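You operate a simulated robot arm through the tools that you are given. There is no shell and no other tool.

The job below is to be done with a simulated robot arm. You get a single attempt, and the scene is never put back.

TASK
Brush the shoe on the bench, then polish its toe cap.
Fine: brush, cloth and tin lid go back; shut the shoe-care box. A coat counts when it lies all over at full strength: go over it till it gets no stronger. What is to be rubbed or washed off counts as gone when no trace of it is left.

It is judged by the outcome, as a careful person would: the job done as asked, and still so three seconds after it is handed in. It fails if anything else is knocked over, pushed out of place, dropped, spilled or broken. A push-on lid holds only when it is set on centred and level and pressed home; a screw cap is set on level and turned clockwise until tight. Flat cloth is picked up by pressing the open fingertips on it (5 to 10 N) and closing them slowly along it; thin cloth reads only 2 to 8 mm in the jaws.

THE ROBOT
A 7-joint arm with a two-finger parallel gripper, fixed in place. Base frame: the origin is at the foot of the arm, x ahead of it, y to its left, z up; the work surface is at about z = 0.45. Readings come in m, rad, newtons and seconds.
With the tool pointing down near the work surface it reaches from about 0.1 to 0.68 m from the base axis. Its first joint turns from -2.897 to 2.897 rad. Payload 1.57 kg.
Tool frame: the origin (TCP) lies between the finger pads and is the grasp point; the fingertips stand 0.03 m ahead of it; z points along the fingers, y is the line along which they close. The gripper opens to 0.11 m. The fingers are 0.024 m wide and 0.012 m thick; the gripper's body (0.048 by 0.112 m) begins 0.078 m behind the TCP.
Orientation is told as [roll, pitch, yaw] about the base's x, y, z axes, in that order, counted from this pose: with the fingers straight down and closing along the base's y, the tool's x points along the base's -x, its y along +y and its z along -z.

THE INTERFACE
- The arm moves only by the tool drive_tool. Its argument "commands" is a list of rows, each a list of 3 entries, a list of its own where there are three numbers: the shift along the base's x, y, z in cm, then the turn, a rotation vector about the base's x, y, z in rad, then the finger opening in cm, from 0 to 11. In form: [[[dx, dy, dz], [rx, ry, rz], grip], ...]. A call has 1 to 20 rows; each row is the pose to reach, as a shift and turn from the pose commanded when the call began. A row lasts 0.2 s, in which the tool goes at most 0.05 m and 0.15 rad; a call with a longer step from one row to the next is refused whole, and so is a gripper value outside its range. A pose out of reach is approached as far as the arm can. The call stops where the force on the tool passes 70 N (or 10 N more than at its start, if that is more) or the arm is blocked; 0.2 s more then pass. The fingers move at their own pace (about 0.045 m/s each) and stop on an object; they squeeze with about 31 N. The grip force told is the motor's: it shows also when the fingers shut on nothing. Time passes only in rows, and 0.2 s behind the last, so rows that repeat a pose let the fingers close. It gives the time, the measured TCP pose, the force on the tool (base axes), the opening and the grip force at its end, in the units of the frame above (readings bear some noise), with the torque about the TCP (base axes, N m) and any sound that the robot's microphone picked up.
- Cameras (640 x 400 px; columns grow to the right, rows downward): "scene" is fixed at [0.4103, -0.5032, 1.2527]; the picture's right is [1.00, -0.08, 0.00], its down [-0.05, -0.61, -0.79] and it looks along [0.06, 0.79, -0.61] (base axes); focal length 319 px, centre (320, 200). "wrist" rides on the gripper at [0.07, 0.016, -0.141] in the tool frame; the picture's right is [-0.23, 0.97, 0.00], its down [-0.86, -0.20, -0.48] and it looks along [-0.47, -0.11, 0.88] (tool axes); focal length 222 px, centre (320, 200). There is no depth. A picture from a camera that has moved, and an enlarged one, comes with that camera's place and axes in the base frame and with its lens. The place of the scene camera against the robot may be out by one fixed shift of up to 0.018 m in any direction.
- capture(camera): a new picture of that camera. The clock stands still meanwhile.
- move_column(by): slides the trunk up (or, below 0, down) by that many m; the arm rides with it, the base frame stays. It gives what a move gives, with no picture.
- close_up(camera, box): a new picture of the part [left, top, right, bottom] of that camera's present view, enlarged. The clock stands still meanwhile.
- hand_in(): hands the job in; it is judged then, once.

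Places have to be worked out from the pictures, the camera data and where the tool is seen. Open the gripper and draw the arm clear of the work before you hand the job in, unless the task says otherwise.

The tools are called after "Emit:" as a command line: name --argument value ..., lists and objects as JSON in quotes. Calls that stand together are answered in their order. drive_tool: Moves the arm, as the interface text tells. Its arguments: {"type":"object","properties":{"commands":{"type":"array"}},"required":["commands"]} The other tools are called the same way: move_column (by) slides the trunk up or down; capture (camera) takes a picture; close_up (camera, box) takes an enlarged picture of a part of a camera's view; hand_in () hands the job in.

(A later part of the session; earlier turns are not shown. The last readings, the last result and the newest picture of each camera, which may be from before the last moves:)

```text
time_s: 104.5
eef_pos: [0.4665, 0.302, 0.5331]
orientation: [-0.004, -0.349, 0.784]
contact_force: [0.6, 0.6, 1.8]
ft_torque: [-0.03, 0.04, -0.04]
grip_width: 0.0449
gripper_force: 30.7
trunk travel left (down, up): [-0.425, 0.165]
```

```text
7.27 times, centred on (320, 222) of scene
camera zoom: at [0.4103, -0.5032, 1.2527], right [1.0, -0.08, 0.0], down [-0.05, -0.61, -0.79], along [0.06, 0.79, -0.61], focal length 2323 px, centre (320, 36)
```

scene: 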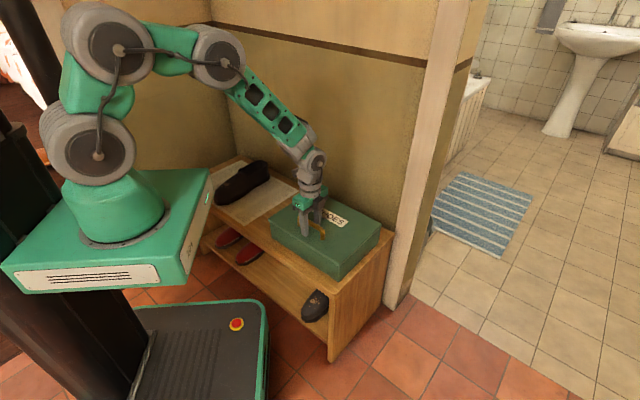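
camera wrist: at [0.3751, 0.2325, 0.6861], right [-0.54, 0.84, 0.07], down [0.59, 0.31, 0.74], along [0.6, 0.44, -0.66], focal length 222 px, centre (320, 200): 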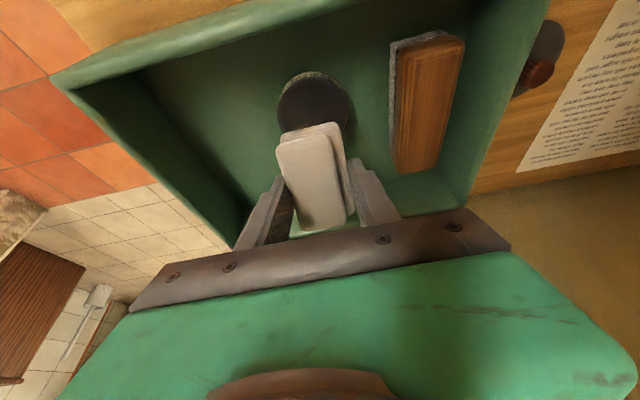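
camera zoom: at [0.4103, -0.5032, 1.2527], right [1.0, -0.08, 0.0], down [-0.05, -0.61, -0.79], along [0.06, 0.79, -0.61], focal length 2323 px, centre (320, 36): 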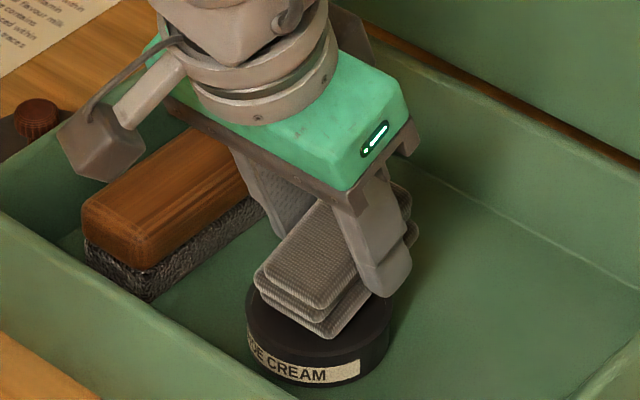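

The cloth is loaded evenly. I lift it from the tin and carry it over to the toe cap (~(0.07,0.575)), keeping the tilt close to the toe's slope.

Emit:
drive_tool --commands '[[[0, 0, 2], [0, 0, 0], 1], [[0, 0, 5], [0, 0, 0], 1], [[-0.5, 0.3, 8.5], [0, 0, 0], 1], [[-4, 2.7, 9], [0, 0, 0], 1], [[-8, 5.3, 9], [0, 0, 0], 1], [[-12, 8, 9], [0, 0, 0], 1], [[-16, 10.7, 9], [0, 0, 0], 1], [[-20, 13.3, 9], [0, 0, 0], 1], [[-24, 16, 9], [0, 0, 0], 1], [[-28, 18.6, 9], [0, 0, 0], 1], [[-32, 21.3, 9], [-0.01, 0.01, 0], 1], [[-36, 24, 9], [-0.02, 0.02, 0], 1], [[-39.5, 26.3, 8], [-0.035, 0.036, 0], 1], [[-40.2, 26.7, 6], [-0.035, 0.036, 0], 1], [[-40.2, 26.7, 4], [-0.035, 0.036, 0], 1]]'

Emit:
capture --camera "wrist"

Emit:
close_up --camera "scene" --box '[195, 140, 275, 210]'

```text
time_s: 107.7
eef_pos: [0.0654, 0.5686, 0.5715]
orientation: [-0.003, -0.3, 0.784]
contact_force: [0.3, 0.6, -1.2]
ft_torque: [0.0, -0.01, 0.02]
grip_width: 0.0448
gripper_force: 30.6
trunk travel left (down, up): [-0.425, 0.165]
```

```text
taken
camera wrist: at [-0.0223, 0.505, 0.6855], right [-0.53, 0.84, 0.06], down [0.62, 0.34, 0.71], along [0.58, 0.42, -0.7], focal length 222 px, centre (320, 200)
```

wrist: 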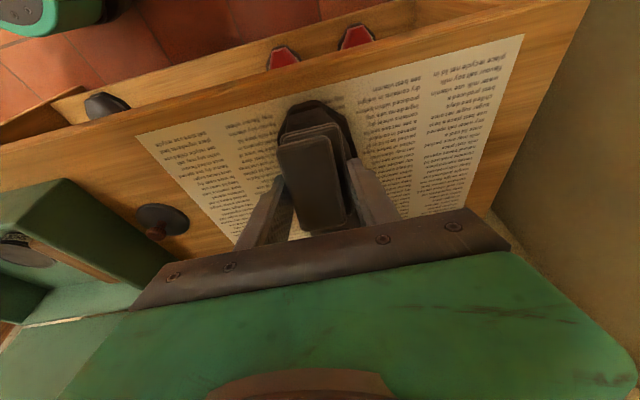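

```text
5.71 times, centred on (235, 175) of scene
camera zoom: at [0.4103, -0.5032, 1.2527], right [1.0, -0.08, 0.0], down [-0.05, -0.61, -0.79], along [0.06, 0.79, -0.61], focal length 1825 px, centre (806, 343)
```

zoom: 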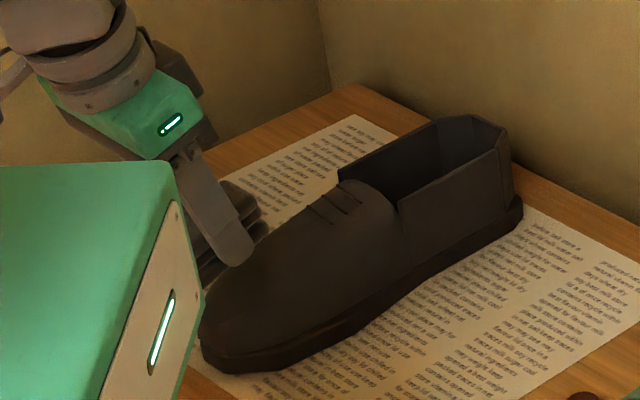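

I zoom the wrist view to check the pad over the toe.

Emit:
close_up --camera "wrist" --box '[240, 80, 400, 240]'

```text
2.50 times, centred on (320, 160) of wrist
camera zoom: at [-0.0223, 0.505, 0.6855], right [-0.53, 0.84, 0.06], down [0.62, 0.34, 0.71], along [0.58, 0.42, -0.7], focal length 555 px, centre (320, 300)
```

zoom: 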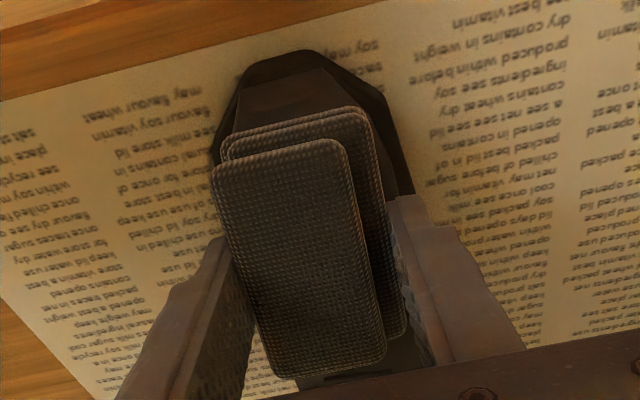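

The pad is aligned over the toe. I lower until contact in small steps.

Emit:
drive_tool --commands '[[[0, 0, -2], [0, 0, 0], 1], [[0, 0, -3.3], [0, 0, 0], 1], [[0, 0, -3.7], [0, 0, 0], 1], [[0, 0, -4], [0, 0, 0], 1]]'

```text
time_s: 108.7
eef_pos: [0.0646, 0.5671, 0.5343]
orientation: [-0.004, -0.3, 0.783]
contact_force: [0.7, -5.9, 11.9]
ft_torque: [-0.4, 0.07, 0.03]
grip_width: 0.0447
gripper_force: 31.0
trunk travel left (down, up): [-0.425, 0.165]
```

Contact at ~13 N near the pad's front end. I make a few short rubs along the toe, then lift to see where the polish shows.

Emit:
drive_tool --commands '[[[0.5, 0.5, 0.15], [0, 0, 0], 1], [[1, 1, 0.3], [0, 0, 0], 1], [[0.5, 0.5, 0.15], [0, 0, 0], 1], [[0, 0, 0], [0, 0, 0], 1], [[0.5, 0.5, 0.15], [0, 0, 0], 1], [[1, 1, 0.3], [0, 0, 0], 1], [[0.5, 0.5, 0.15], [0, 0, 0], 1], [[0, 0, 0], [0, 0, 0], 1], [[-0.3, -0.3, 3], [0, 0, 0], 1], [[-1.5, -1.5, 6], [0, 0, 0], 1], [[-4, -4, 8], [0, 0, 0], 1]]'

Emit:
capture --camera "wrist"

Emit:
close_up --camera "scene" --box '[195, 150, 275, 210]'

```text
time_s: 111.1
eef_pos: [0.0231, 0.5267, 0.6109]
orientation: [-0.006, -0.3, 0.785]
contact_force: [0.4, 1.4, -0.9]
ft_torque: [0.01, 0.03, -0.01]
grip_width: 0.0446
gripper_force: 30.4
trunk travel left (down, up): [-0.425, 0.165]
```

```text
taken
camera wrist: at [-0.0639, 0.463, 0.7259], right [-0.53, 0.84, 0.06], down [0.62, 0.34, 0.71], along [0.58, 0.42, -0.7], focal length 222 px, centre (320, 200)
```

wrist: 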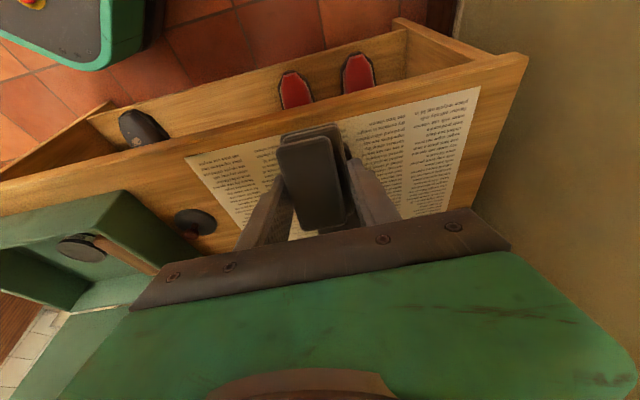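

```text
6.67 times, centred on (235, 180) of scene
camera zoom: at [0.4103, -0.5032, 1.2527], right [1.0, -0.08, 0.0], down [-0.05, -0.61, -0.79], along [0.06, 0.79, -0.61], focal length 2130 px, centre (887, 333)
```

zoom: 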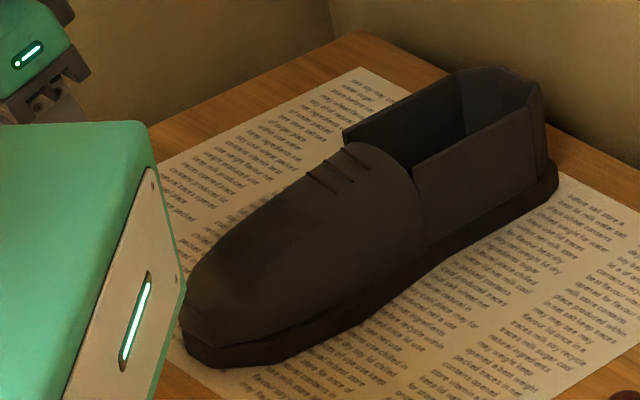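

I zoom in strongly on the toe to see the polish.

Emit:
close_up --camera "scene" --box '[215, 165, 255, 195]'

Emit:
close_up --camera "scene" --box '[213, 172, 241, 193]'

```text
13.33 times, centred on (235, 180) of scene
camera zoom: at [0.4103, -0.5032, 1.2527], right [1.0, -0.08, 0.0], down [-0.05, -0.61, -0.79], along [0.06, 0.79, -0.61], focal length 4259 px, centre (1453, 467)
```

zoom: 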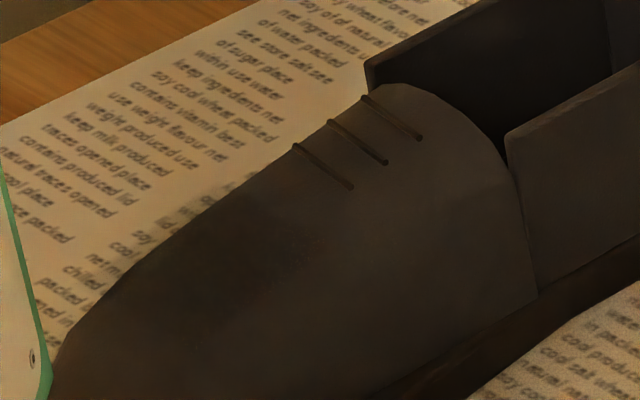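

```text
16.00 times, centred on (227, 182) of scene
camera zoom: at [0.4103, -0.5032, 1.2527], right [1.0, -0.08, 0.0], down [-0.05, -0.61, -0.79], along [0.06, 0.79, -0.61], focal length 5111 px, centre (1808, 480)
```

zoom: 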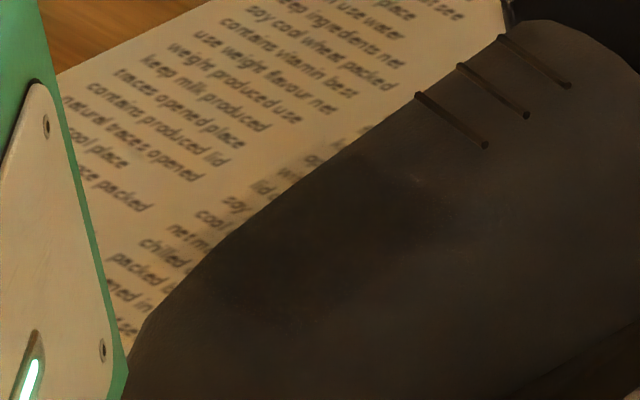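

A darker patch of cream shows along the crown of the toe, so polish is laid locally where the pad touches. I move the hand aside to inspect the toe from above.

Emit:
drive_tool --commands '[[[2, -1, 1], [-0.05, 0.052, 0], 1], [[5, -2, 2.5], [-0.1, 0.104, 0], 1], [[8, -3.5, 4], [-0.15, 0.156, 0], 1], [[11, -5, 5], [-0.208, 0.216, 0], 1], [[13, -6, 5], [-0.208, 0.216, 0], 1]]'

Emit:
capture --camera "wrist"

```text
time_s: 112.3
eef_pos: [0.1528, 0.4679, 0.6629]
orientation: [0.0, 0.0, 0.784]
contact_force: [0.5, 0.2, -0.8]
ft_torque: [-0.01, -0.01, -0.01]
grip_width: 0.0445
gripper_force: 31.0
trunk travel left (down, up): [-0.425, 0.165]
```

```text
taken
camera wrist: at [0.0938, 0.4311, 0.8051], right [-0.53, 0.85, 0.0], down [0.75, 0.46, 0.48], along [0.41, 0.25, -0.88], focal length 222 px, centre (320, 200)
```

wrist: 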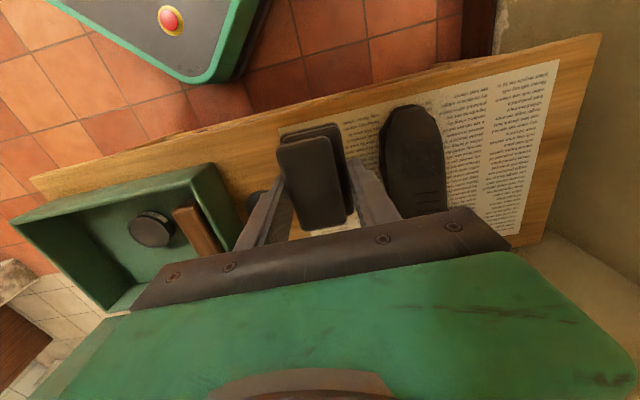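

Emit:
close_up --camera "wrist" --box '[370, 98, 454, 162]'

```text
6.25 times, centred on (412, 130) of wrist
camera zoom: at [0.0938, 0.4311, 0.8051], right [-0.53, 0.85, 0.0], down [0.75, 0.46, 0.48], along [0.41, 0.25, -0.88], focal length 1388 px, centre (-255, 638)
```

zoom: 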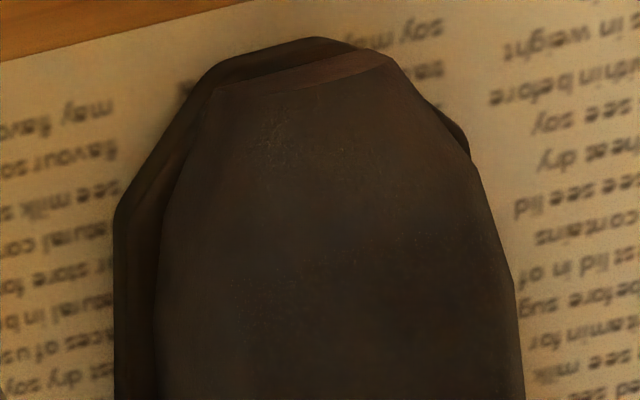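

Contrast is low from above; I compare with the fixed camera's close-up now the hand is aside.

Emit:
close_up --camera "scene" --box '[205, 160, 261, 202]'

Emit:
close_up --camera "wrist" --box '[360, 90, 460, 220]'

```text
9.52 times, centred on (233, 181) of scene
camera zoom: at [0.4103, -0.5032, 1.2527], right [1.0, -0.08, 0.0], down [-0.05, -0.61, -0.79], along [0.06, 0.79, -0.61], focal length 3042 px, centre (1149, 381)
```

zoom: 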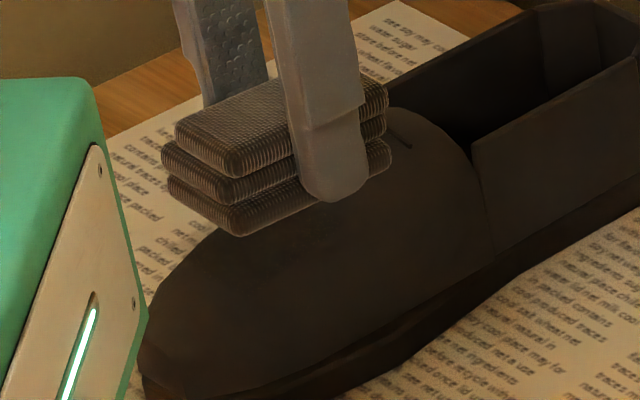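

```text
3.08 times, centred on (410, 155) of wrist
camera zoom: at [0.0938, 0.4311, 0.8051], right [-0.53, 0.85, 0.0], down [0.75, 0.46, 0.48], along [0.41, 0.25, -0.88], focal length 684 px, centre (43, 338)
```

zoom: 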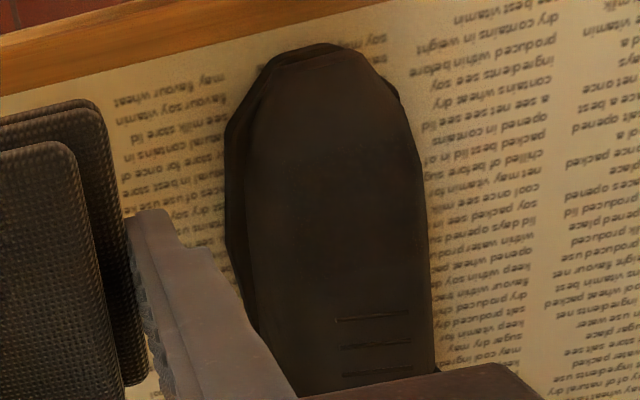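

I bring the camera closer to the toe for a clearer view of the coated band.

Emit:
drive_tool --commands '[[[-0.2, 3, -3], [0, 0, 0], 1], [[-0.4, 5.8, -6], [0, 0, 0], 1], [[-0.4, 5.8, -6.3], [0, 0, 0], 1]]'

Emit:
capture --camera "wrist"

Emit:
close_up --camera "wrist" --box '[360, 40, 500, 180]'

```text
time_s: 113.1
eef_pos: [0.1486, 0.5265, 0.5987]
orientation: [0.0, 0.0, 0.785]
contact_force: [0.0, -0.2, -0.6]
ft_torque: [-0.01, -0.01, 0.04]
grip_width: 0.0448
gripper_force: 30.9
trunk travel left (down, up): [-0.425, 0.165]
```

```text
taken
camera wrist: at [0.0897, 0.4898, 0.7414], right [-0.53, 0.85, 0.0], down [0.75, 0.46, 0.48], along [0.41, 0.25, -0.88], focal length 222 px, centre (320, 200)
```

wrist: 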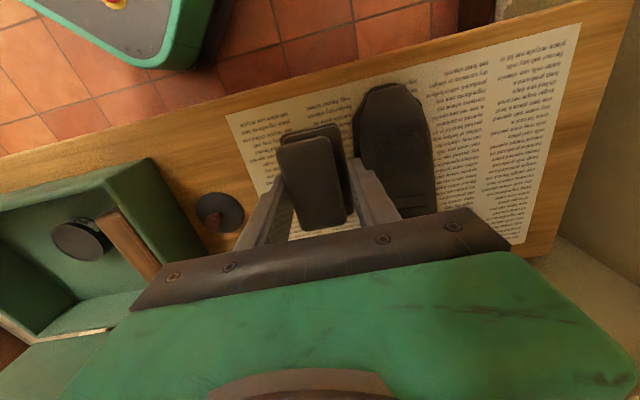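

```text
2.86 times, centred on (430, 110) of wrist
camera zoom: at [0.0897, 0.4898, 0.7414], right [-0.53, 0.85, 0.0], down [0.75, 0.46, 0.48], along [0.41, 0.25, -0.88], focal length 635 px, centre (6, 457)
```

zoom: 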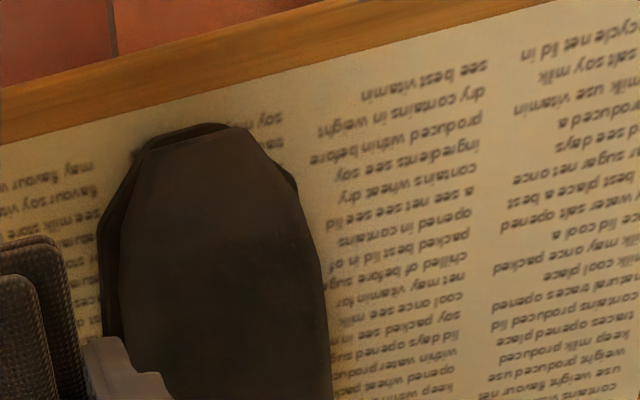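

The coated (darker) band begins about 4 cm behind the toe tip; the front of the cap is still bare because the pad's rear carried the pressure. I go back with a tilt of 0.262 rad matching the surface and rub further forward.

Emit:
drive_tool --commands '[[[-1, 0.5, 2], [0.03, -0.031, 0], 1], [[-4, 2, 3], [0.08, -0.083, 0], 1], [[-7, 3.3, 2], [0.13, -0.135, 0], 1], [[-8.67, 4.0, 0], [0.182, -0.1886, 0], 1], [[-8.67, 4.0, -3], [0.182, -0.1886, 0], 1], [[-8.67, 4.0, -5.5], [0.182, -0.1886, 0], 1], [[-8.67, 4.0, -6.2], [0.182, -0.1886, 0], 1]]'

```text
time_s: 114.7
eef_pos: [0.0631, 0.5664, 0.5388]
orientation: [-0.004, -0.262, 0.783]
contact_force: [-0.5, -0.3, -0.5]
ft_torque: [0.02, 0.01, 0.09]
grip_width: 0.0446
gripper_force: 31.0
trunk travel left (down, up): [-0.425, 0.165]
```

Not yet in contact. I lower 5 mm more and feel.

Emit:
drive_tool --commands '[[[0, 0, -0.25], [0, 0, 0], 1], [[0, 0, -0.5], [0, 0, 0], 1], [[0, 0, -0.5], [0, 0, 0], 1]]'

```text
time_s: 115.5
eef_pos: [0.0624, 0.5656, 0.533]
orientation: [-0.003, -0.263, 0.783]
contact_force: [-0.5, -0.5, 2.8]
ft_torque: [0.05, -0.09, 0.0]
grip_width: 0.0449
gripper_force: 31.3
trunk travel left (down, up): [-0.425, 0.165]
```

Light contact. I add a little tilt and pressure and rub back and forth between the toe's front and 1.5 cm further back.

Emit:
drive_tool --commands '[[[0, 0, -0.1], [0.012, -0.013, 0], 1], [[-0.36, -0.35, -0.25], [0.012, -0.013, 0], 1], [[-0.72, -0.7, -0.39], [0.012, -0.013, 0], 1], [[-0.36, -0.35, -0.25], [0.012, -0.013, 0], 1], [[0, 0, -0.1], [0.012, -0.013, 0], 1], [[0.5, 0.49, 0.1], [0.012, -0.013, 0], 1], [[1.07, 1.05, 0.33], [0.012, -0.013, 0], 1], [[0.5, 0.49, 0.1], [0.012, -0.013, 0], 1], [[0, 0, -0.1], [0.012, -0.013, 0], 1], [[-0.36, -0.35, -0.25], [0.012, -0.013, 0], 1], [[-0.72, -0.7, -0.39], [0.012, -0.013, 0], 1], [[-0.36, -0.35, -0.25], [0.012, -0.013, 0], 1], [[0, 0, -0.1], [0.012, -0.013, 0], 1]]'

```text
time_s: 118.3
eef_pos: [0.0636, 0.5669, 0.5317]
orientation: [-0.004, -0.279, 0.783]
contact_force: [-2.2, -2.7, 3.6]
ft_torque: [0.01, 0.01, 0.0]
grip_width: 0.0446
gripper_force: 30.7
trunk travel left (down, up): [-0.425, 0.165]
```

I lift off and go to the same look-out spot to compare.

Emit:
drive_tool --commands '[[[0, 0, 2.5], [0, 0, 0], 1], [[1, -0.5, 5], [-0.05, 0.052, 0], 1], [[4, -2, 7], [-0.1, 0.104, 0], 1], [[7, -3.3, 7], [-0.15, 0.156, 0], 1], [[8.6, -4, 6.7], [-0.194, 0.2, 0], 1], [[8.6, -4, 6.7], [-0.194, 0.2, 0], 1]]'

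Emit:
close_up --camera "wrist" --box '[340, 60, 450, 190]'

Emit:
close_up --camera "scene" --box '[205, 160, 261, 202]'

```text
time_s: 119.7
eef_pos: [0.1495, 0.5249, 0.5981]
orientation: [0.001, 0.0, 0.783]
contact_force: [-0.5, -0.5, -0.4]
ft_torque: [0.0, 0.04, 0.04]
grip_width: 0.0445
gripper_force: 31.6
trunk travel left (down, up): [-0.425, 0.165]
```

```text
3.08 times, centred on (395, 125) of wrist
camera zoom: at [0.0896, 0.4893, 0.7403], right [-0.53, 0.85, 0.0], down [0.75, 0.46, 0.48], along [0.41, 0.25, -0.88], focal length 684 px, centre (89, 431)
```

zoom: 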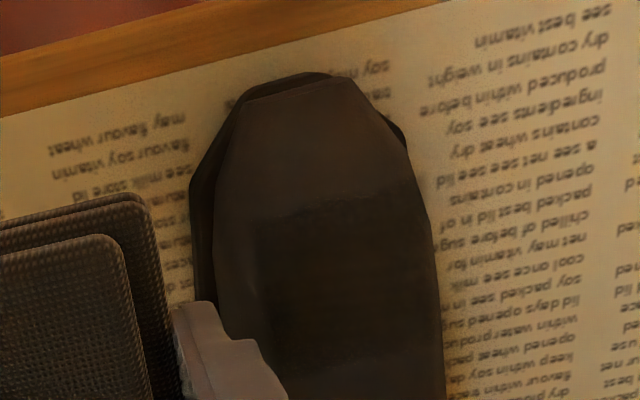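

```text
9.52 times, centred on (233, 181) of scene
camera zoom: at [0.4103, -0.5032, 1.2527], right [1.0, -0.08, 0.0], down [-0.05, -0.61, -0.79], along [0.06, 0.79, -0.61], focal length 3042 px, centre (1149, 381)
```

zoom: 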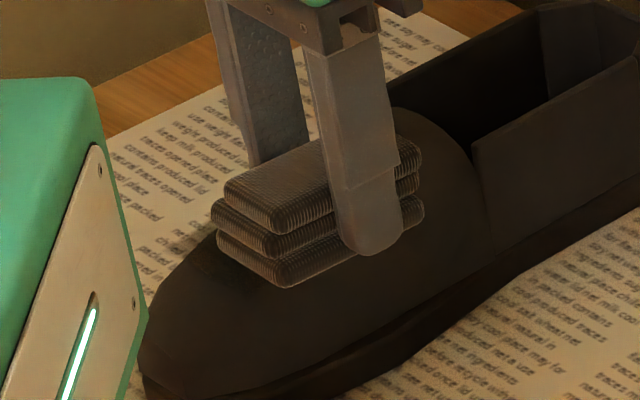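

The dark coat has a sharp front edge at u≈4.8 cm behind the tip — matching the area where the mud was. I move the hand further aside to view the coat with the fixed camera too.

Emit:
drive_tool --commands '[[[2, -2, 2], [0, 0, 0], 1], [[5, -4, 4], [0, 0, 0], 1], [[8, -6, 5], [0, 0, 0], 1], [[11, -8, 5], [0, 0, 0], 1]]'

Emit:
close_up --camera "scene" --box '[205, 160, 261, 202]'

Emit:
close_up --camera "scene" --box '[215, 165, 255, 195]'

```text
time_s: 120.7
eef_pos: [0.2566, 0.445, 0.6487]
orientation: [0.001, 0.001, 0.783]
contact_force: [-0.3, -0.2, 0.3]
ft_torque: [0.02, 0.02, 0.03]
grip_width: 0.0445
gripper_force: 31.2
trunk travel left (down, up): [-0.425, 0.165]
```

```text
9.52 times, centred on (233, 181) of scene
camera zoom: at [0.4103, -0.5032, 1.2527], right [1.0, -0.08, 0.0], down [-0.05, -0.61, -0.79], along [0.06, 0.79, -0.61], focal length 3042 px, centre (1149, 381)
```

zoom: 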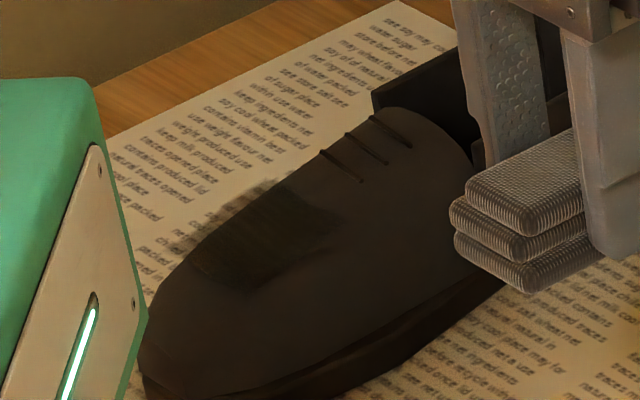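

```text
13.33 times, centred on (235, 180) of scene
camera zoom: at [0.4103, -0.5032, 1.2527], right [1.0, -0.08, 0.0], down [-0.05, -0.61, -0.79], along [0.06, 0.79, -0.61], focal length 4259 px, centre (1453, 467)
```

zoom: 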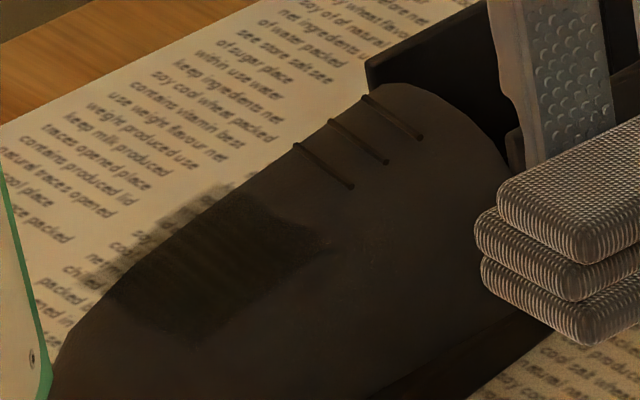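

The coat is a decal-like patch: so far covered from about w=-2.3 cm to the left edge and u≈5–10 cm; the right strip is bare. I go back to rub the right strip with a slight roll to match the side slope.

Emit:
drive_tool --commands '[[[-3, 2.5, 0], [0.03, -0.005, 0], 1], [[-6.5, 5.3, -0.5], [0.1, -0.016, 0], 1], [[-10, 8.3, -2], [0.18, -0.03, 0], 1], [[-13, 11, -4], [0.26, -0.043, 0], 1], [[-14.5, 12.17, -7], [0.33, -0.054, 0], 1], [[-14.5, 12.17, -9], [0.33, -0.054, 0], 1], [[-14.5, 12.17, -10.2], [0.33, -0.054, 0], 1]]'

```text
time_s: 122.3
eef_pos: [0.1136, 0.5679, 0.5456]
orientation: [0.2, -0.271, 0.756]
contact_force: [0.2, -0.3, -0.2]
ft_torque: [0.0, -0.01, -0.01]
grip_width: 0.0448
gripper_force: 30.2
trunk travel left (down, up): [-0.425, 0.165]
```

No contact yet; lowering in small steps.

Emit:
drive_tool --commands '[[[-0.1, -0.1, -0.3], [0, 0, 0], 1], [[-0.1, -0.1, -0.6], [0, 0, 0], 1], [[-0.1, -0.1, -0.6], [0, 0, 0], 1]]'

```text
time_s: 123.1
eef_pos: [0.1124, 0.5667, 0.5402]
orientation: [0.2, -0.27, 0.756]
contact_force: [-0.4, -0.2, 0.5]
ft_torque: [0.02, 0.0, -0.03]
grip_width: 0.0447
gripper_force: 31.4
trunk travel left (down, up): [-0.425, 0.165]
```

Emit:
drive_tool --commands '[[[0, 0, -0.2], [0, 0, 0], 1], [[0, 0, -0.4], [0, 0, 0], 1], [[0, 0, -0.4], [0, 0, 0], 1]]'

```text
time_s: 123.9
eef_pos: [0.1138, 0.5671, 0.5378]
orientation: [0.201, -0.27, 0.756]
contact_force: [-0.2, -2.4, 5.8]
ft_torque: [-0.05, -0.01, -0.04]
grip_width: 0.0452
gripper_force: 31.0
trunk travel left (down, up): [-0.425, 0.165]
```

Contact ~6 N. I rub along the right strip, from 2 cm forward to 3 cm back, twice.

Emit:
drive_tool --commands '[[[-0.72, -0.7, -0.3], [0, 0, 0], 1], [[-1.43, -1.4, -0.55], [0, 0, 0], 1], [[-0.72, -0.7, -0.3], [0, 0, 0], 1], [[0, 0, -0.05], [0, 0, 0], 1], [[0.72, 0.7, 0.2], [0, 0, 0], 1], [[1.43, 1.4, 0.45], [0, 0, 0], 1], [[2.15, 2.1, 0.7], [0, 0, 0], 1], [[1.43, 1.4, 0.45], [0, 0, 0], 1], [[0.72, 0.7, 0.2], [0, 0, 0], 1], [[0, 0, -0.05], [0, 0, 0], 1], [[-0.72, -0.7, -0.3], [0, 0, 0], 1], [[-1.43, -1.4, -0.55], [0, 0, 0], 1], [[-0.72, -0.7, -0.3], [0, 0, 0], 1], [[0, 0, -0.05], [0, 0, 0], 1], [[0.72, 0.7, 0.2], [0, 0, 0], 1], [[1.43, 1.4, 0.45], [0, 0, 0], 1], [[2.15, 2.1, 0.7], [0, 0, 0], 1], [[1.43, 1.4, 0.45], [0, 0, 0], 1], [[0.72, 0.7, 0.2], [0, 0, 0], 1], [[0, 0, -0.05], [0, 0, 0], 1]]'

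Emit:
close_up --camera "scene" --box '[205, 150, 275, 205]'

```text
time_s: 128.1
eef_pos: [0.1137, 0.5691, 0.5355]
orientation: [0.201, -0.269, 0.756]
contact_force: [-0.3, 0.1, 0.2]
ft_torque: [0.01, 0.0, 0.04]
grip_width: 0.0448
gripper_force: 30.7
trunk travel left (down, up): [-0.425, 0.165]
```

```text
7.27 times, centred on (240, 178) of scene
camera zoom: at [0.4103, -0.5032, 1.2527], right [1.0, -0.08, 0.0], down [-0.05, -0.61, -0.79], along [0.06, 0.79, -0.61], focal length 2323 px, centre (902, 364)
```

zoom: 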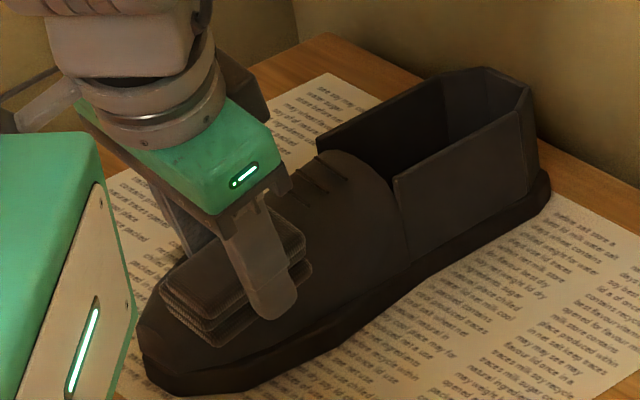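

The contact force vanished at a lower height, so I check whether the shoe or the pad shifted: lift off and view.

Emit:
drive_tool --commands '[[[0.3, -0.3, 2.5], [0, 0, 0], 1], [[2, -1.8, 5], [-0.1, 0.02, 0], 1], [[5, -4, 8], [-0.2, 0.035, 0], 1], [[9, -7, 10], [-0.28, 0.046, 0], 1], [[12, -10, 11], [-0.33, 0.054, 0], 1], [[14.3, -12.2, 11], [-0.33, 0.054, 0], 1]]'

Emit:
close_up --camera "scene" --box '[205, 160, 261, 202]'

Emit:
close_up --camera "scene" --box '[200, 150, 280, 210]'

```text
refused: row 4 steps farther than a row can; nothing moved
```

```text
9.52 times, centred on (233, 181) of scene
camera zoom: at [0.4103, -0.5032, 1.2527], right [1.0, -0.08, 0.0], down [-0.05, -0.61, -0.79], along [0.06, 0.79, -0.61], focal length 3042 px, centre (1149, 381)
```

zoom: 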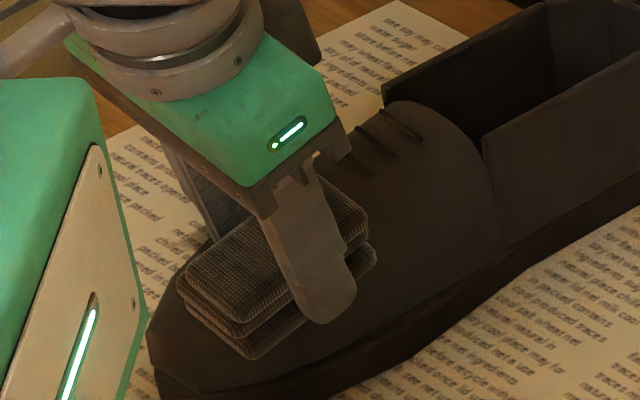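

```text
6.67 times, centred on (240, 180) of scene
camera zoom: at [0.4103, -0.5032, 1.2527], right [1.0, -0.08, 0.0], down [-0.05, -0.61, -0.79], along [0.06, 0.79, -0.61], focal length 2130 px, centre (853, 333)
```

zoom: 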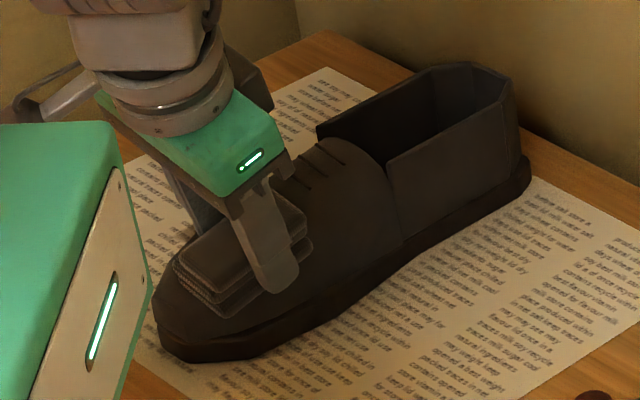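

The shoe shifted about 5 mm toward its heel from my rearward strokes; from now on I press only on strokes toward the toe (which will bring it back) and keep forces low. I lift off and look at the coat.

Emit:
drive_tool --commands '[[[0.3, -0.3, 2.5], [0, 0, 0], 1], [[1.5, -1.3, 5], [-0.1, 0.02, 0], 1], [[4, -3, 8], [-0.2, 0.035, 0], 1], [[7, -5.5, 10], [-0.28, 0.046, 0], 1], [[10, -8.5, 11], [-0.33, 0.054, 0], 1], [[13, -11, 11], [-0.33, 0.054, 0], 1], [[14.3, -12.2, 11], [-0.33, 0.054, 0], 1]]'

Emit:
close_up --camera "scene" --box '[205, 160, 261, 202]'

Emit:
capture --camera "wrist"

```text
time_s: 129.7
eef_pos: [0.2549, 0.4455, 0.6461]
orientation: [0.001, 0.0, 0.783]
contact_force: [-0.2, 0.1, -0.3]
ft_torque: [-0.01, 0.03, 0.0]
grip_width: 0.045
gripper_force: 30.6
trunk travel left (down, up): [-0.425, 0.165]
```

```text
9.52 times, centred on (233, 181) of scene
camera zoom: at [0.4103, -0.5032, 1.2527], right [1.0, -0.08, 0.0], down [-0.05, -0.61, -0.79], along [0.06, 0.79, -0.61], focal length 3042 px, centre (1149, 381)
```

zoom: 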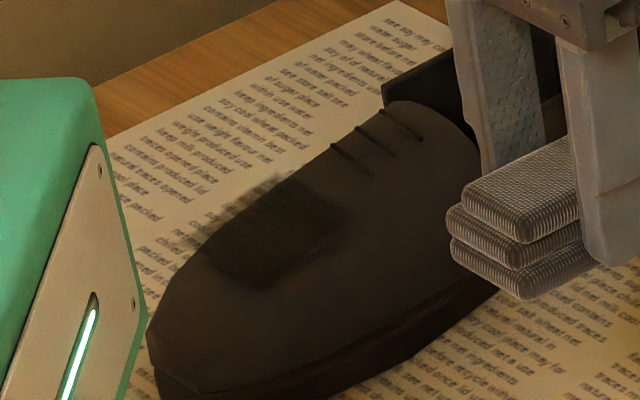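

```text
taken
camera wrist: at [0.1956, 0.4083, 0.7866], right [-0.53, 0.85, 0.0], down [0.75, 0.46, 0.48], along [0.41, 0.25, -0.88], focal length 222 px, centre (320, 200)
```

wrist: 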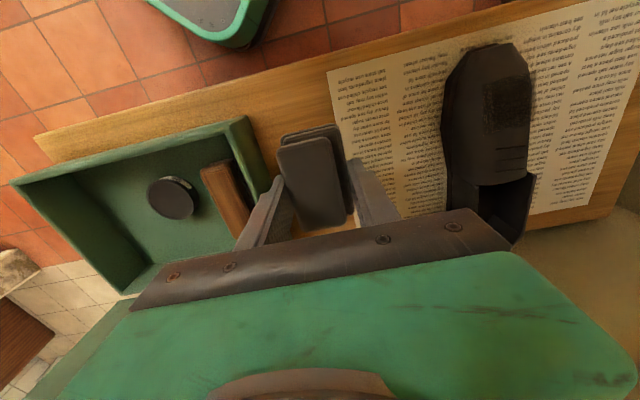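

Now the wrist view shows the coat as a clear dark rectangle on the shoe. I zoom in.

Emit:
close_up --camera "wrist" --box '[440, 40, 550, 150]'

Emit:
close_up --camera "wrist" --box '[474, 70, 544, 135]'

```text
3.64 times, centred on (495, 95) of wrist
camera zoom: at [0.1956, 0.4083, 0.7866], right [-0.53, 0.85, 0.0], down [0.75, 0.46, 0.48], along [0.41, 0.25, -0.88], focal length 808 px, centre (-316, 582)
```

zoom: 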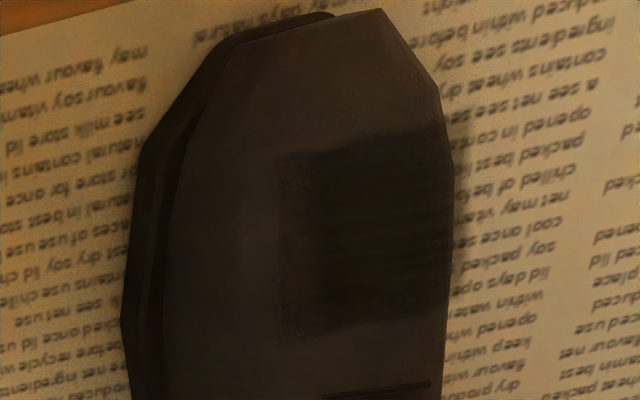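

```text
6.15 times, centred on (509, 102) of wrist
camera zoom: at [0.1956, 0.4083, 0.7866], right [-0.53, 0.85, 0.0], down [0.75, 0.46, 0.48], along [0.41, 0.25, -0.88], focal length 1367 px, centre (-843, 800)
```

zoom: 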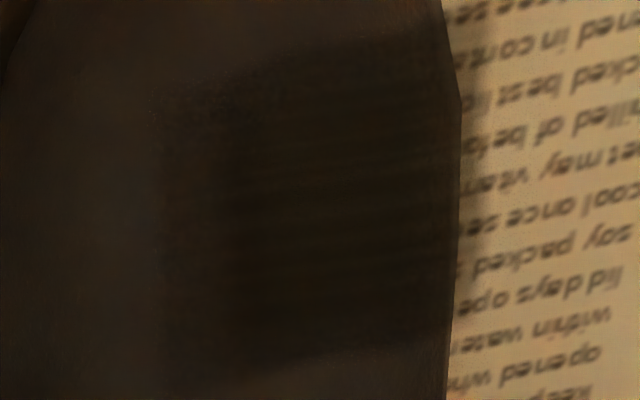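

The covered rectangle reaches only to w≈-2.4 cm on the right; mud had reached -3.1 cm, so the right edge still needs cream. I approach again with more roll, a bit further right, and will press only in strokes toward the toe.

Emit:
drive_tool --commands '[[[-2.5, 2.5, -0.5], [0.05, 0, 0], 1], [[-5.5, 5.5, -1.5], [0.13, -0.004, 0], 1], [[-8.5, 8.4, -3], [0.22, -0.008, 0], 1], [[-11, 10.8, -5.5], [0.3, -0.01, 0], 1], [[-12.9, 12.7, -8], [0.359, -0.012, 0], 1], [[-12.9, 12.7, -9.8], [0.359, -0.012, 0], 1]]'

Emit:
drive_tool --commands '[[[0, 0, -0.3], [0, 0, 0], 1], [[0, 0, -0.6], [0, 0, 0], 1], [[0, 0, -0.6], [0, 0, 0], 1]]'

```text
time_s: 131.1
eef_pos: [0.1283, 0.5716, 0.5476]
orientation: [0.252, -0.26, 0.751]
contact_force: [0.6, 0.2, 0.3]
ft_torque: [-0.01, 0.01, 0.0]
grip_width: 0.0444
gripper_force: 30.6
trunk travel left (down, up): [-0.425, 0.165]
```

```text
time_s: 131.9
eef_pos: [0.1266, 0.5727, 0.5414]
orientation: [0.25, -0.261, 0.75]
contact_force: [-0.1, 0.1, 0.3]
ft_torque: [0.01, -0.02, -0.02]
grip_width: 0.0447
gripper_force: 31.1
trunk travel left (down, up): [-0.425, 0.165]
```

Emit:
drive_tool --commands '[[[0, 0, -0.2], [0, 0, 0], 1], [[0, 0, -0.35], [0, 0, 0], 1], [[0, 0, -0.35], [0, 0, 0], 1]]'

```text
time_s: 132.7
eef_pos: [0.1267, 0.573, 0.5393]
orientation: [0.249, -0.262, 0.751]
contact_force: [-0.2, 1.1, -0.6]
ft_torque: [0.03, -0.02, 0.0]
grip_width: 0.0446
gripper_force: 30.6
trunk travel left (down, up): [-0.425, 0.165]
```

Emit:
drive_tool --commands '[[[0, 0, -0.15], [0, 0, 0], 1], [[0, 0, -0.3], [0, 0, 0], 1], [[0, 0, -0.3], [0, 0, 0], 1]]'

Emit:
close_up --camera "wrist" --box '[240, 60, 420, 240]'

```text
time_s: 133.5
eef_pos: [0.1269, 0.5725, 0.5372]
orientation: [0.253, -0.263, 0.751]
contact_force: [-2.0, -7.6, 19.5]
ft_torque: [-0.21, 0.33, 0.12]
grip_width: 0.0448
gripper_force: 30.9
trunk travel left (down, up): [-0.425, 0.165]
```

```text
2.22 times, centred on (330, 150) of wrist
camera zoom: at [0.0657, 0.4881, 0.6551], right [-0.53, 0.8, 0.29], down [0.74, 0.26, 0.62], along [0.42, 0.55, -0.73], focal length 494 px, centre (298, 311)
```

zoom: 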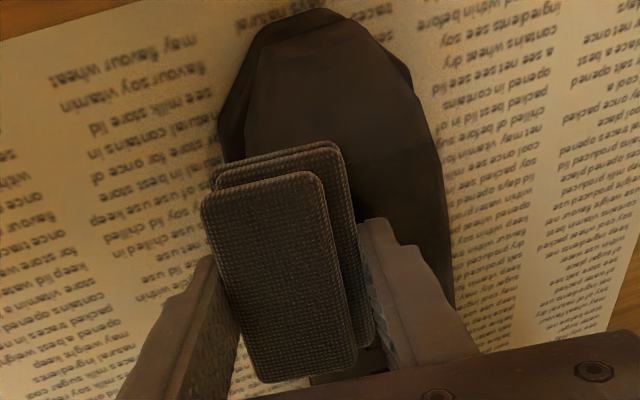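

Contact at ~21 N; I ease to a lighter pressure and rub in strokes toward the toe only, lifting on the way back.

Emit:
drive_tool --commands '[[[0, 0, 0.1], [0, 0, 0], 1], [[-0.72, -0.7, -0.16], [0, 0, 0], 1], [[-1.43, -1.4, -0.42], [0, 0, 0], 1], [[-2.15, -2.1, -0.68], [0, 0, 0], 1], [[-2.15, -2.1, 0.2], [0, 0, 0], 1], [[0, 0, 0.8], [0, 0, 0], 1], [[1, 0.98, 1], [0, 0, 0], 1], [[1, 0.98, 0.4], [0, 0, 0], 1], [[0.36, 0.35, 0.2], [0, 0, 0], 1], [[-0.36, -0.35, -0.05], [0, 0, 0], 1], [[-1.07, -1.05, -0.3], [0, 0, 0], 1], [[-1.8, -1.75, -0.55], [0, 0, 0], 1], [[-2.15, -2.1, -0.68], [0, 0, 0], 1]]'

```text
time_s: 136.3
eef_pos: [0.1057, 0.5545, 0.5299]
orientation: [0.254, -0.266, 0.75]
contact_force: [9.7, 4.2, 23.1]
ft_torque: [0.41, -0.39, -0.14]
grip_width: 0.0447
gripper_force: 31.1
trunk travel left (down, up): [-0.425, 0.165]
```

I lift off and look again.

Emit:
drive_tool --commands '[[[0, 0, 2], [0, 0, 0], 1], [[1, -0.7, 5], [-0.1, 0.004, 0], 1], [[4, -2.8, 8], [-0.22, 0.008, 0], 1], [[7, -4.8, 10], [-0.3, 0.01, 0], 1], [[9.4, -6.4, 10], [-0.359, 0.012, 0], 1], [[9.4, -6.4, 10], [-0.359, 0.012, 0], 1]]'

Emit:
capture --camera "wrist"

Emit:
close_up --camera "wrist" --box '[385, 70, 495, 190]'

Emit:
close_up --camera "scene" --box '[205, 160, 261, 202]'

```text
time_s: 137.7
eef_pos: [0.2, 0.4857, 0.6281]
orientation: [0.0, 0.0, 0.783]
contact_force: [0.7, 0.7, -0.3]
ft_torque: [-0.02, -0.02, -0.02]
grip_width: 0.0447
gripper_force: 30.4
trunk travel left (down, up): [-0.425, 0.165]
```

```text
taken
camera wrist: at [0.1408, 0.4495, 0.7711], right [-0.53, 0.85, 0.0], down [0.75, 0.46, 0.48], along [0.41, 0.25, -0.88], focal length 222 px, centre (320, 200)
```

wrist: 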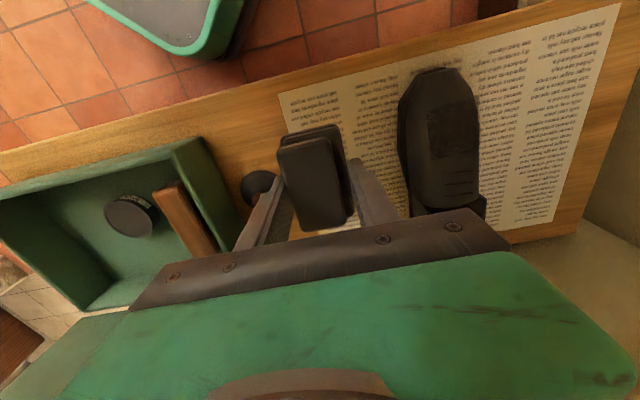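

```text
3.33 times, centred on (440, 130) of wrist
camera zoom: at [0.1408, 0.4495, 0.7711], right [-0.53, 0.85, 0.0], down [0.75, 0.46, 0.48], along [0.41, 0.25, -0.88], focal length 740 px, centre (-80, 433)
```

zoom: 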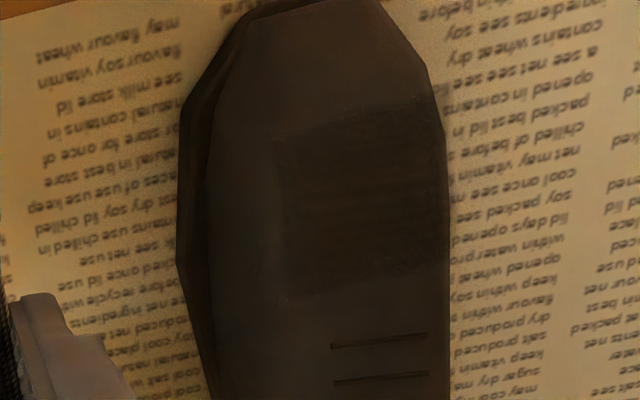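

```text
9.52 times, centred on (233, 181) of scene
camera zoom: at [0.4103, -0.5032, 1.2527], right [1.0, -0.08, 0.0], down [-0.05, -0.61, -0.79], along [0.06, 0.79, -0.61], focal length 3042 px, centre (1149, 381)
```

zoom: 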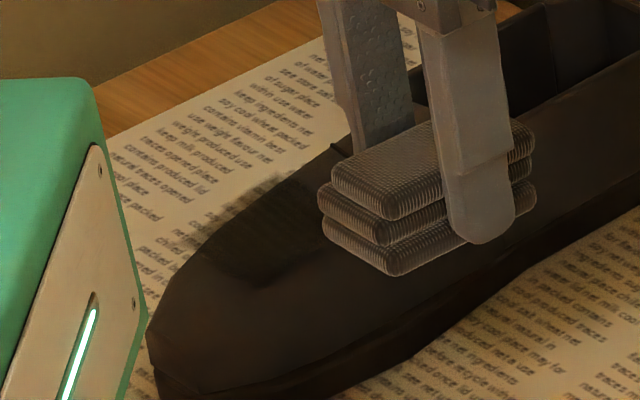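

The right edge of the coated rectangle is now sharp (w≈-2.65 cm), so that is the edge of the toe-cap patch itself. I zoom in to judge evenness.

Emit:
close_up --camera "wrist" --box '[420, 95, 490, 165]'

Emit:
close_up --camera "wrist" --box '[395, 60, 500, 220]'

```text
5.71 times, centred on (455, 130) of wrist
camera zoom: at [0.1408, 0.4495, 0.7711], right [-0.53, 0.85, 0.0], down [0.75, 0.46, 0.48], along [0.41, 0.25, -0.88], focal length 1269 px, centre (-451, 600)
```

zoom: 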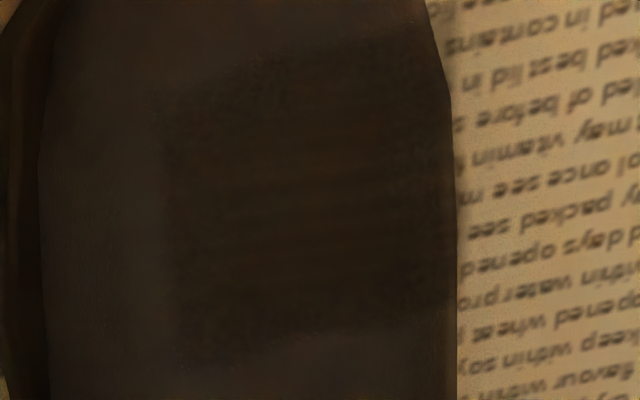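

```text
2.50 times, centred on (448, 140) of wrist
camera zoom: at [0.1408, 0.4495, 0.7711], right [-0.53, 0.85, 0.0], down [0.75, 0.46, 0.48], along [0.41, 0.25, -0.88], focal length 555 px, centre (1, 350)
```

zoom: 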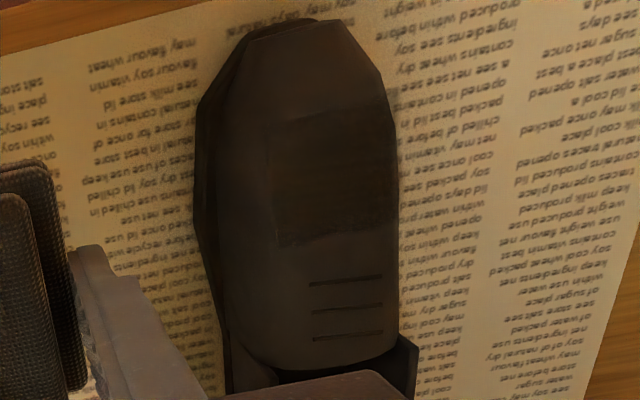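

The coat looks fairly even but I need to be sure it is at full strength. I do further passes over the centre strip, pressing only toward the toe.

Emit:
drive_tool --commands '[[[-2, 3, 0], [0.04, -0.042, 0], 1], [[-4.5, 6.5, 0], [0.09, -0.094, 0], 1], [[-7, 10, -0.5], [0.14, -0.145, 0], 1], [[-8.8, 13, -3], [0.18, -0.187, 0], 1], [[-8.8, 13, -6], [0.18, -0.187, 0], 1], [[-8.8, 13, -7], [0.18, -0.187, 0], 1]]'

Emit:
drive_tool --commands '[[[0, 0, -0.25], [0, 0, 0], 1], [[0, 0, -0.5], [0, 0, 0], 1], [[0, 0, -0.5], [0, 0, 0], 1]]'

```text
time_s: 139.1
eef_pos: [0.1108, 0.6189, 0.5573]
orientation: [-0.006, -0.258, 0.784]
contact_force: [1.1, -0.1, -0.5]
ft_torque: [0.01, -0.03, -0.03]
grip_width: 0.0447
gripper_force: 31.4
trunk travel left (down, up): [-0.425, 0.165]
```

```text
time_s: 139.9
eef_pos: [0.1109, 0.6175, 0.5534]
orientation: [-0.004, -0.261, 0.784]
contact_force: [0.0, 0.9, 0.2]
ft_torque: [0.0, -0.03, 0.01]
grip_width: 0.0447
gripper_force: 30.8
trunk travel left (down, up): [-0.425, 0.165]
```

Emit:
drive_tool --commands '[[[0, 0, -0.2], [0, 0, 0], 1], [[0, 0, -0.35], [0, 0, 0], 1], [[0, 0, -0.35], [0, 0, 0], 1]]'

```text
time_s: 140.7
eef_pos: [0.112, 0.6181, 0.5498]
orientation: [-0.006, -0.261, 0.784]
contact_force: [1.2, -0.3, -0.5]
ft_torque: [-0.04, -0.02, 0.02]
grip_width: 0.0447
gripper_force: 31.2
trunk travel left (down, up): [-0.425, 0.165]
```

Emit:
drive_tool --commands '[[[0, 0, -0.15], [0, 0, 0], 1], [[0, 0, -0.3], [0, 0, 0], 1], [[0, 0, -0.3], [0, 0, 0], 1]]'

```text
time_s: 141.5
eef_pos: [0.112, 0.6175, 0.5488]
orientation: [-0.004, -0.261, 0.784]
contact_force: [-3.1, -3.8, 10.2]
ft_torque: [0.18, -0.27, -0.05]
grip_width: 0.0447
gripper_force: 30.5
trunk travel left (down, up): [-0.425, 0.165]
```

The pad's rear edge touches first here, so I shift forward and match the slope (0.245 rad), then make three pressing strokes toward the toe over the patch's centre.

Emit:
drive_tool --commands '[[[-0.31, -0.44, 0.11], [-0.011, 0.0115, 0], 1], [[-1.1, -1.2, -0.15], [-0.011, 0.0115, 0], 1], [[-1.85, -1.95, -0.42], [-0.011, 0.0115, 0], 1], [[-2.6, -2.68, -0.68], [-0.011, 0.0115, 0], 1], [[-2.6, -2.68, 0.3], [-0.011, 0.0115, 0], 1], [[-1.4, -1.5, 1], [-0.011, 0.0115, 0], 1], [[-0.31, -0.44, 0.9], [-0.011, 0.0115, 0], 1], [[-0.31, -0.44, 0.11], [-0.011, 0.0115, 0], 1], [[-1.1, -1.2, -0.15], [-0.011, 0.0115, 0], 1], [[-1.85, -1.95, -0.42], [-0.011, 0.0115, 0], 1], [[-2.6, -2.68, -0.68], [-0.011, 0.0115, 0], 1], [[-2.6, -2.68, 0.3], [-0.011, 0.0115, 0], 1], [[-1.4, -1.5, 1], [-0.011, 0.0115, 0], 1], [[-0.31, -0.44, 0.9], [-0.011, 0.0115, 0], 1], [[-0.31, -0.44, 0.11], [-0.011, 0.0115, 0], 1], [[-1.1, -1.2, -0.15], [-0.011, 0.0115, 0], 1], [[-1.85, -1.95, -0.42], [-0.011, 0.0115, 0], 1]]'

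```text
time_s: 145.1
eef_pos: [0.0926, 0.5981, 0.5426]
orientation: [-0.006, -0.246, 0.784]
contact_force: [-0.5, -1.1, 1.2]
ft_torque: [0.04, -0.03, -0.01]
grip_width: 0.0444
gripper_force: 30.7
trunk travel left (down, up): [-0.425, 0.165]
```

Contact was very light. I lower 1 mm and check the force before stroking more.

Emit:
drive_tool --commands '[[[0, 0, -0.1], [0, 0, 0], 1], [[0, 0, -0.12], [0, 0, 0], 1]]'

```text
time_s: 145.7
eef_pos: [0.0938, 0.5968, 0.5415]
orientation: [-0.003, -0.244, 0.785]
contact_force: [-3.2, -1.4, 6.3]
ft_torque: [0.16, -0.08, 0.08]
grip_width: 0.0445
gripper_force: 31.0
trunk travel left (down, up): [-0.425, 0.165]
```

Contact is again at the pad's rear edge, so I increase the tilt to 0.29 rad to lay the pad flat on the patch.

Emit:
drive_tool --commands '[[[0, 0, 0.3], [0, 0, 0], 1], [[-0.1, -0.1, 0.3], [0.031, -0.0324, 0], 1], [[-0.1, -0.1, 0.05], [0.031, -0.0324, 0], 1], [[-0.1, -0.1, 0.05], [0.031, -0.0324, 0], 1]]'

```text
time_s: 146.7
eef_pos: [0.0919, 0.597, 0.5421]
orientation: [-0.005, -0.291, 0.785]
contact_force: [-0.7, 0.0, -0.1]
ft_torque: [0.04, -0.04, 0.0]
grip_width: 0.0446
gripper_force: 31.2
trunk travel left (down, up): [-0.425, 0.165]
```

Emit:
drive_tool --commands '[[[0, 0, -0.15], [0, 0, 0], 1], [[0, 0, -0.2], [0, 0, 0], 1], [[0, 0, -0.2], [0, 0, 0], 1]]'

```text
time_s: 147.5
eef_pos: [0.0909, 0.5976, 0.5403]
orientation: [-0.003, -0.289, 0.784]
contact_force: [-2.0, -5.9, 12.1]
ft_torque: [-0.55, 0.25, 0.08]
grip_width: 0.0446
gripper_force: 30.6
trunk travel left (down, up): [-0.425, 0.165]
```

That now contacts at the front edge, so the flush angle is ~0.268. I set it and rub both ways gently over ±1.2 cm with matched slope.

Emit:
drive_tool --commands '[[[0.05, 0.05, 0.1], [-0.015, 0.016, 0], 1], [[0.05, 0.05, -0.03], [-0.015, 0.016, 0], 1], [[-0.4, -0.4, -0.2], [-0.015, 0.016, 0], 1], [[-0.85, -0.83, -0.36], [-0.015, 0.016, 0], 1], [[-0.4, -0.4, -0.2], [-0.015, 0.016, 0], 1], [[0.05, 0.05, -0.03], [-0.015, 0.016, 0], 1], [[0.5, 0.49, 0.14], [-0.015, 0.016, 0], 1], [[0.95, 0.93, 0.31], [-0.015, 0.016, 0], 1], [[0.5, 0.49, 0.14], [-0.015, 0.016, 0], 1], [[0.05, 0.05, -0.03], [-0.015, 0.016, 0], 1], [[-0.4, -0.4, -0.2], [-0.015, 0.016, 0], 1], [[-0.85, -0.83, -0.36], [-0.015, 0.016, 0], 1], [[-0.4, -0.4, -0.2], [-0.015, 0.016, 0], 1], [[0.05, 0.05, -0.03], [-0.015, 0.016, 0], 1]]'

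```text
time_s: 150.5
eef_pos: [0.0929, 0.5964, 0.541]
orientation: [-0.005, -0.267, 0.784]
contact_force: [0.0, 0.7, -0.3]
ft_torque: [0.01, 0.01, 0.01]
grip_width: 0.0448
gripper_force: 30.7
trunk travel left (down, up): [-0.425, 0.165]
```

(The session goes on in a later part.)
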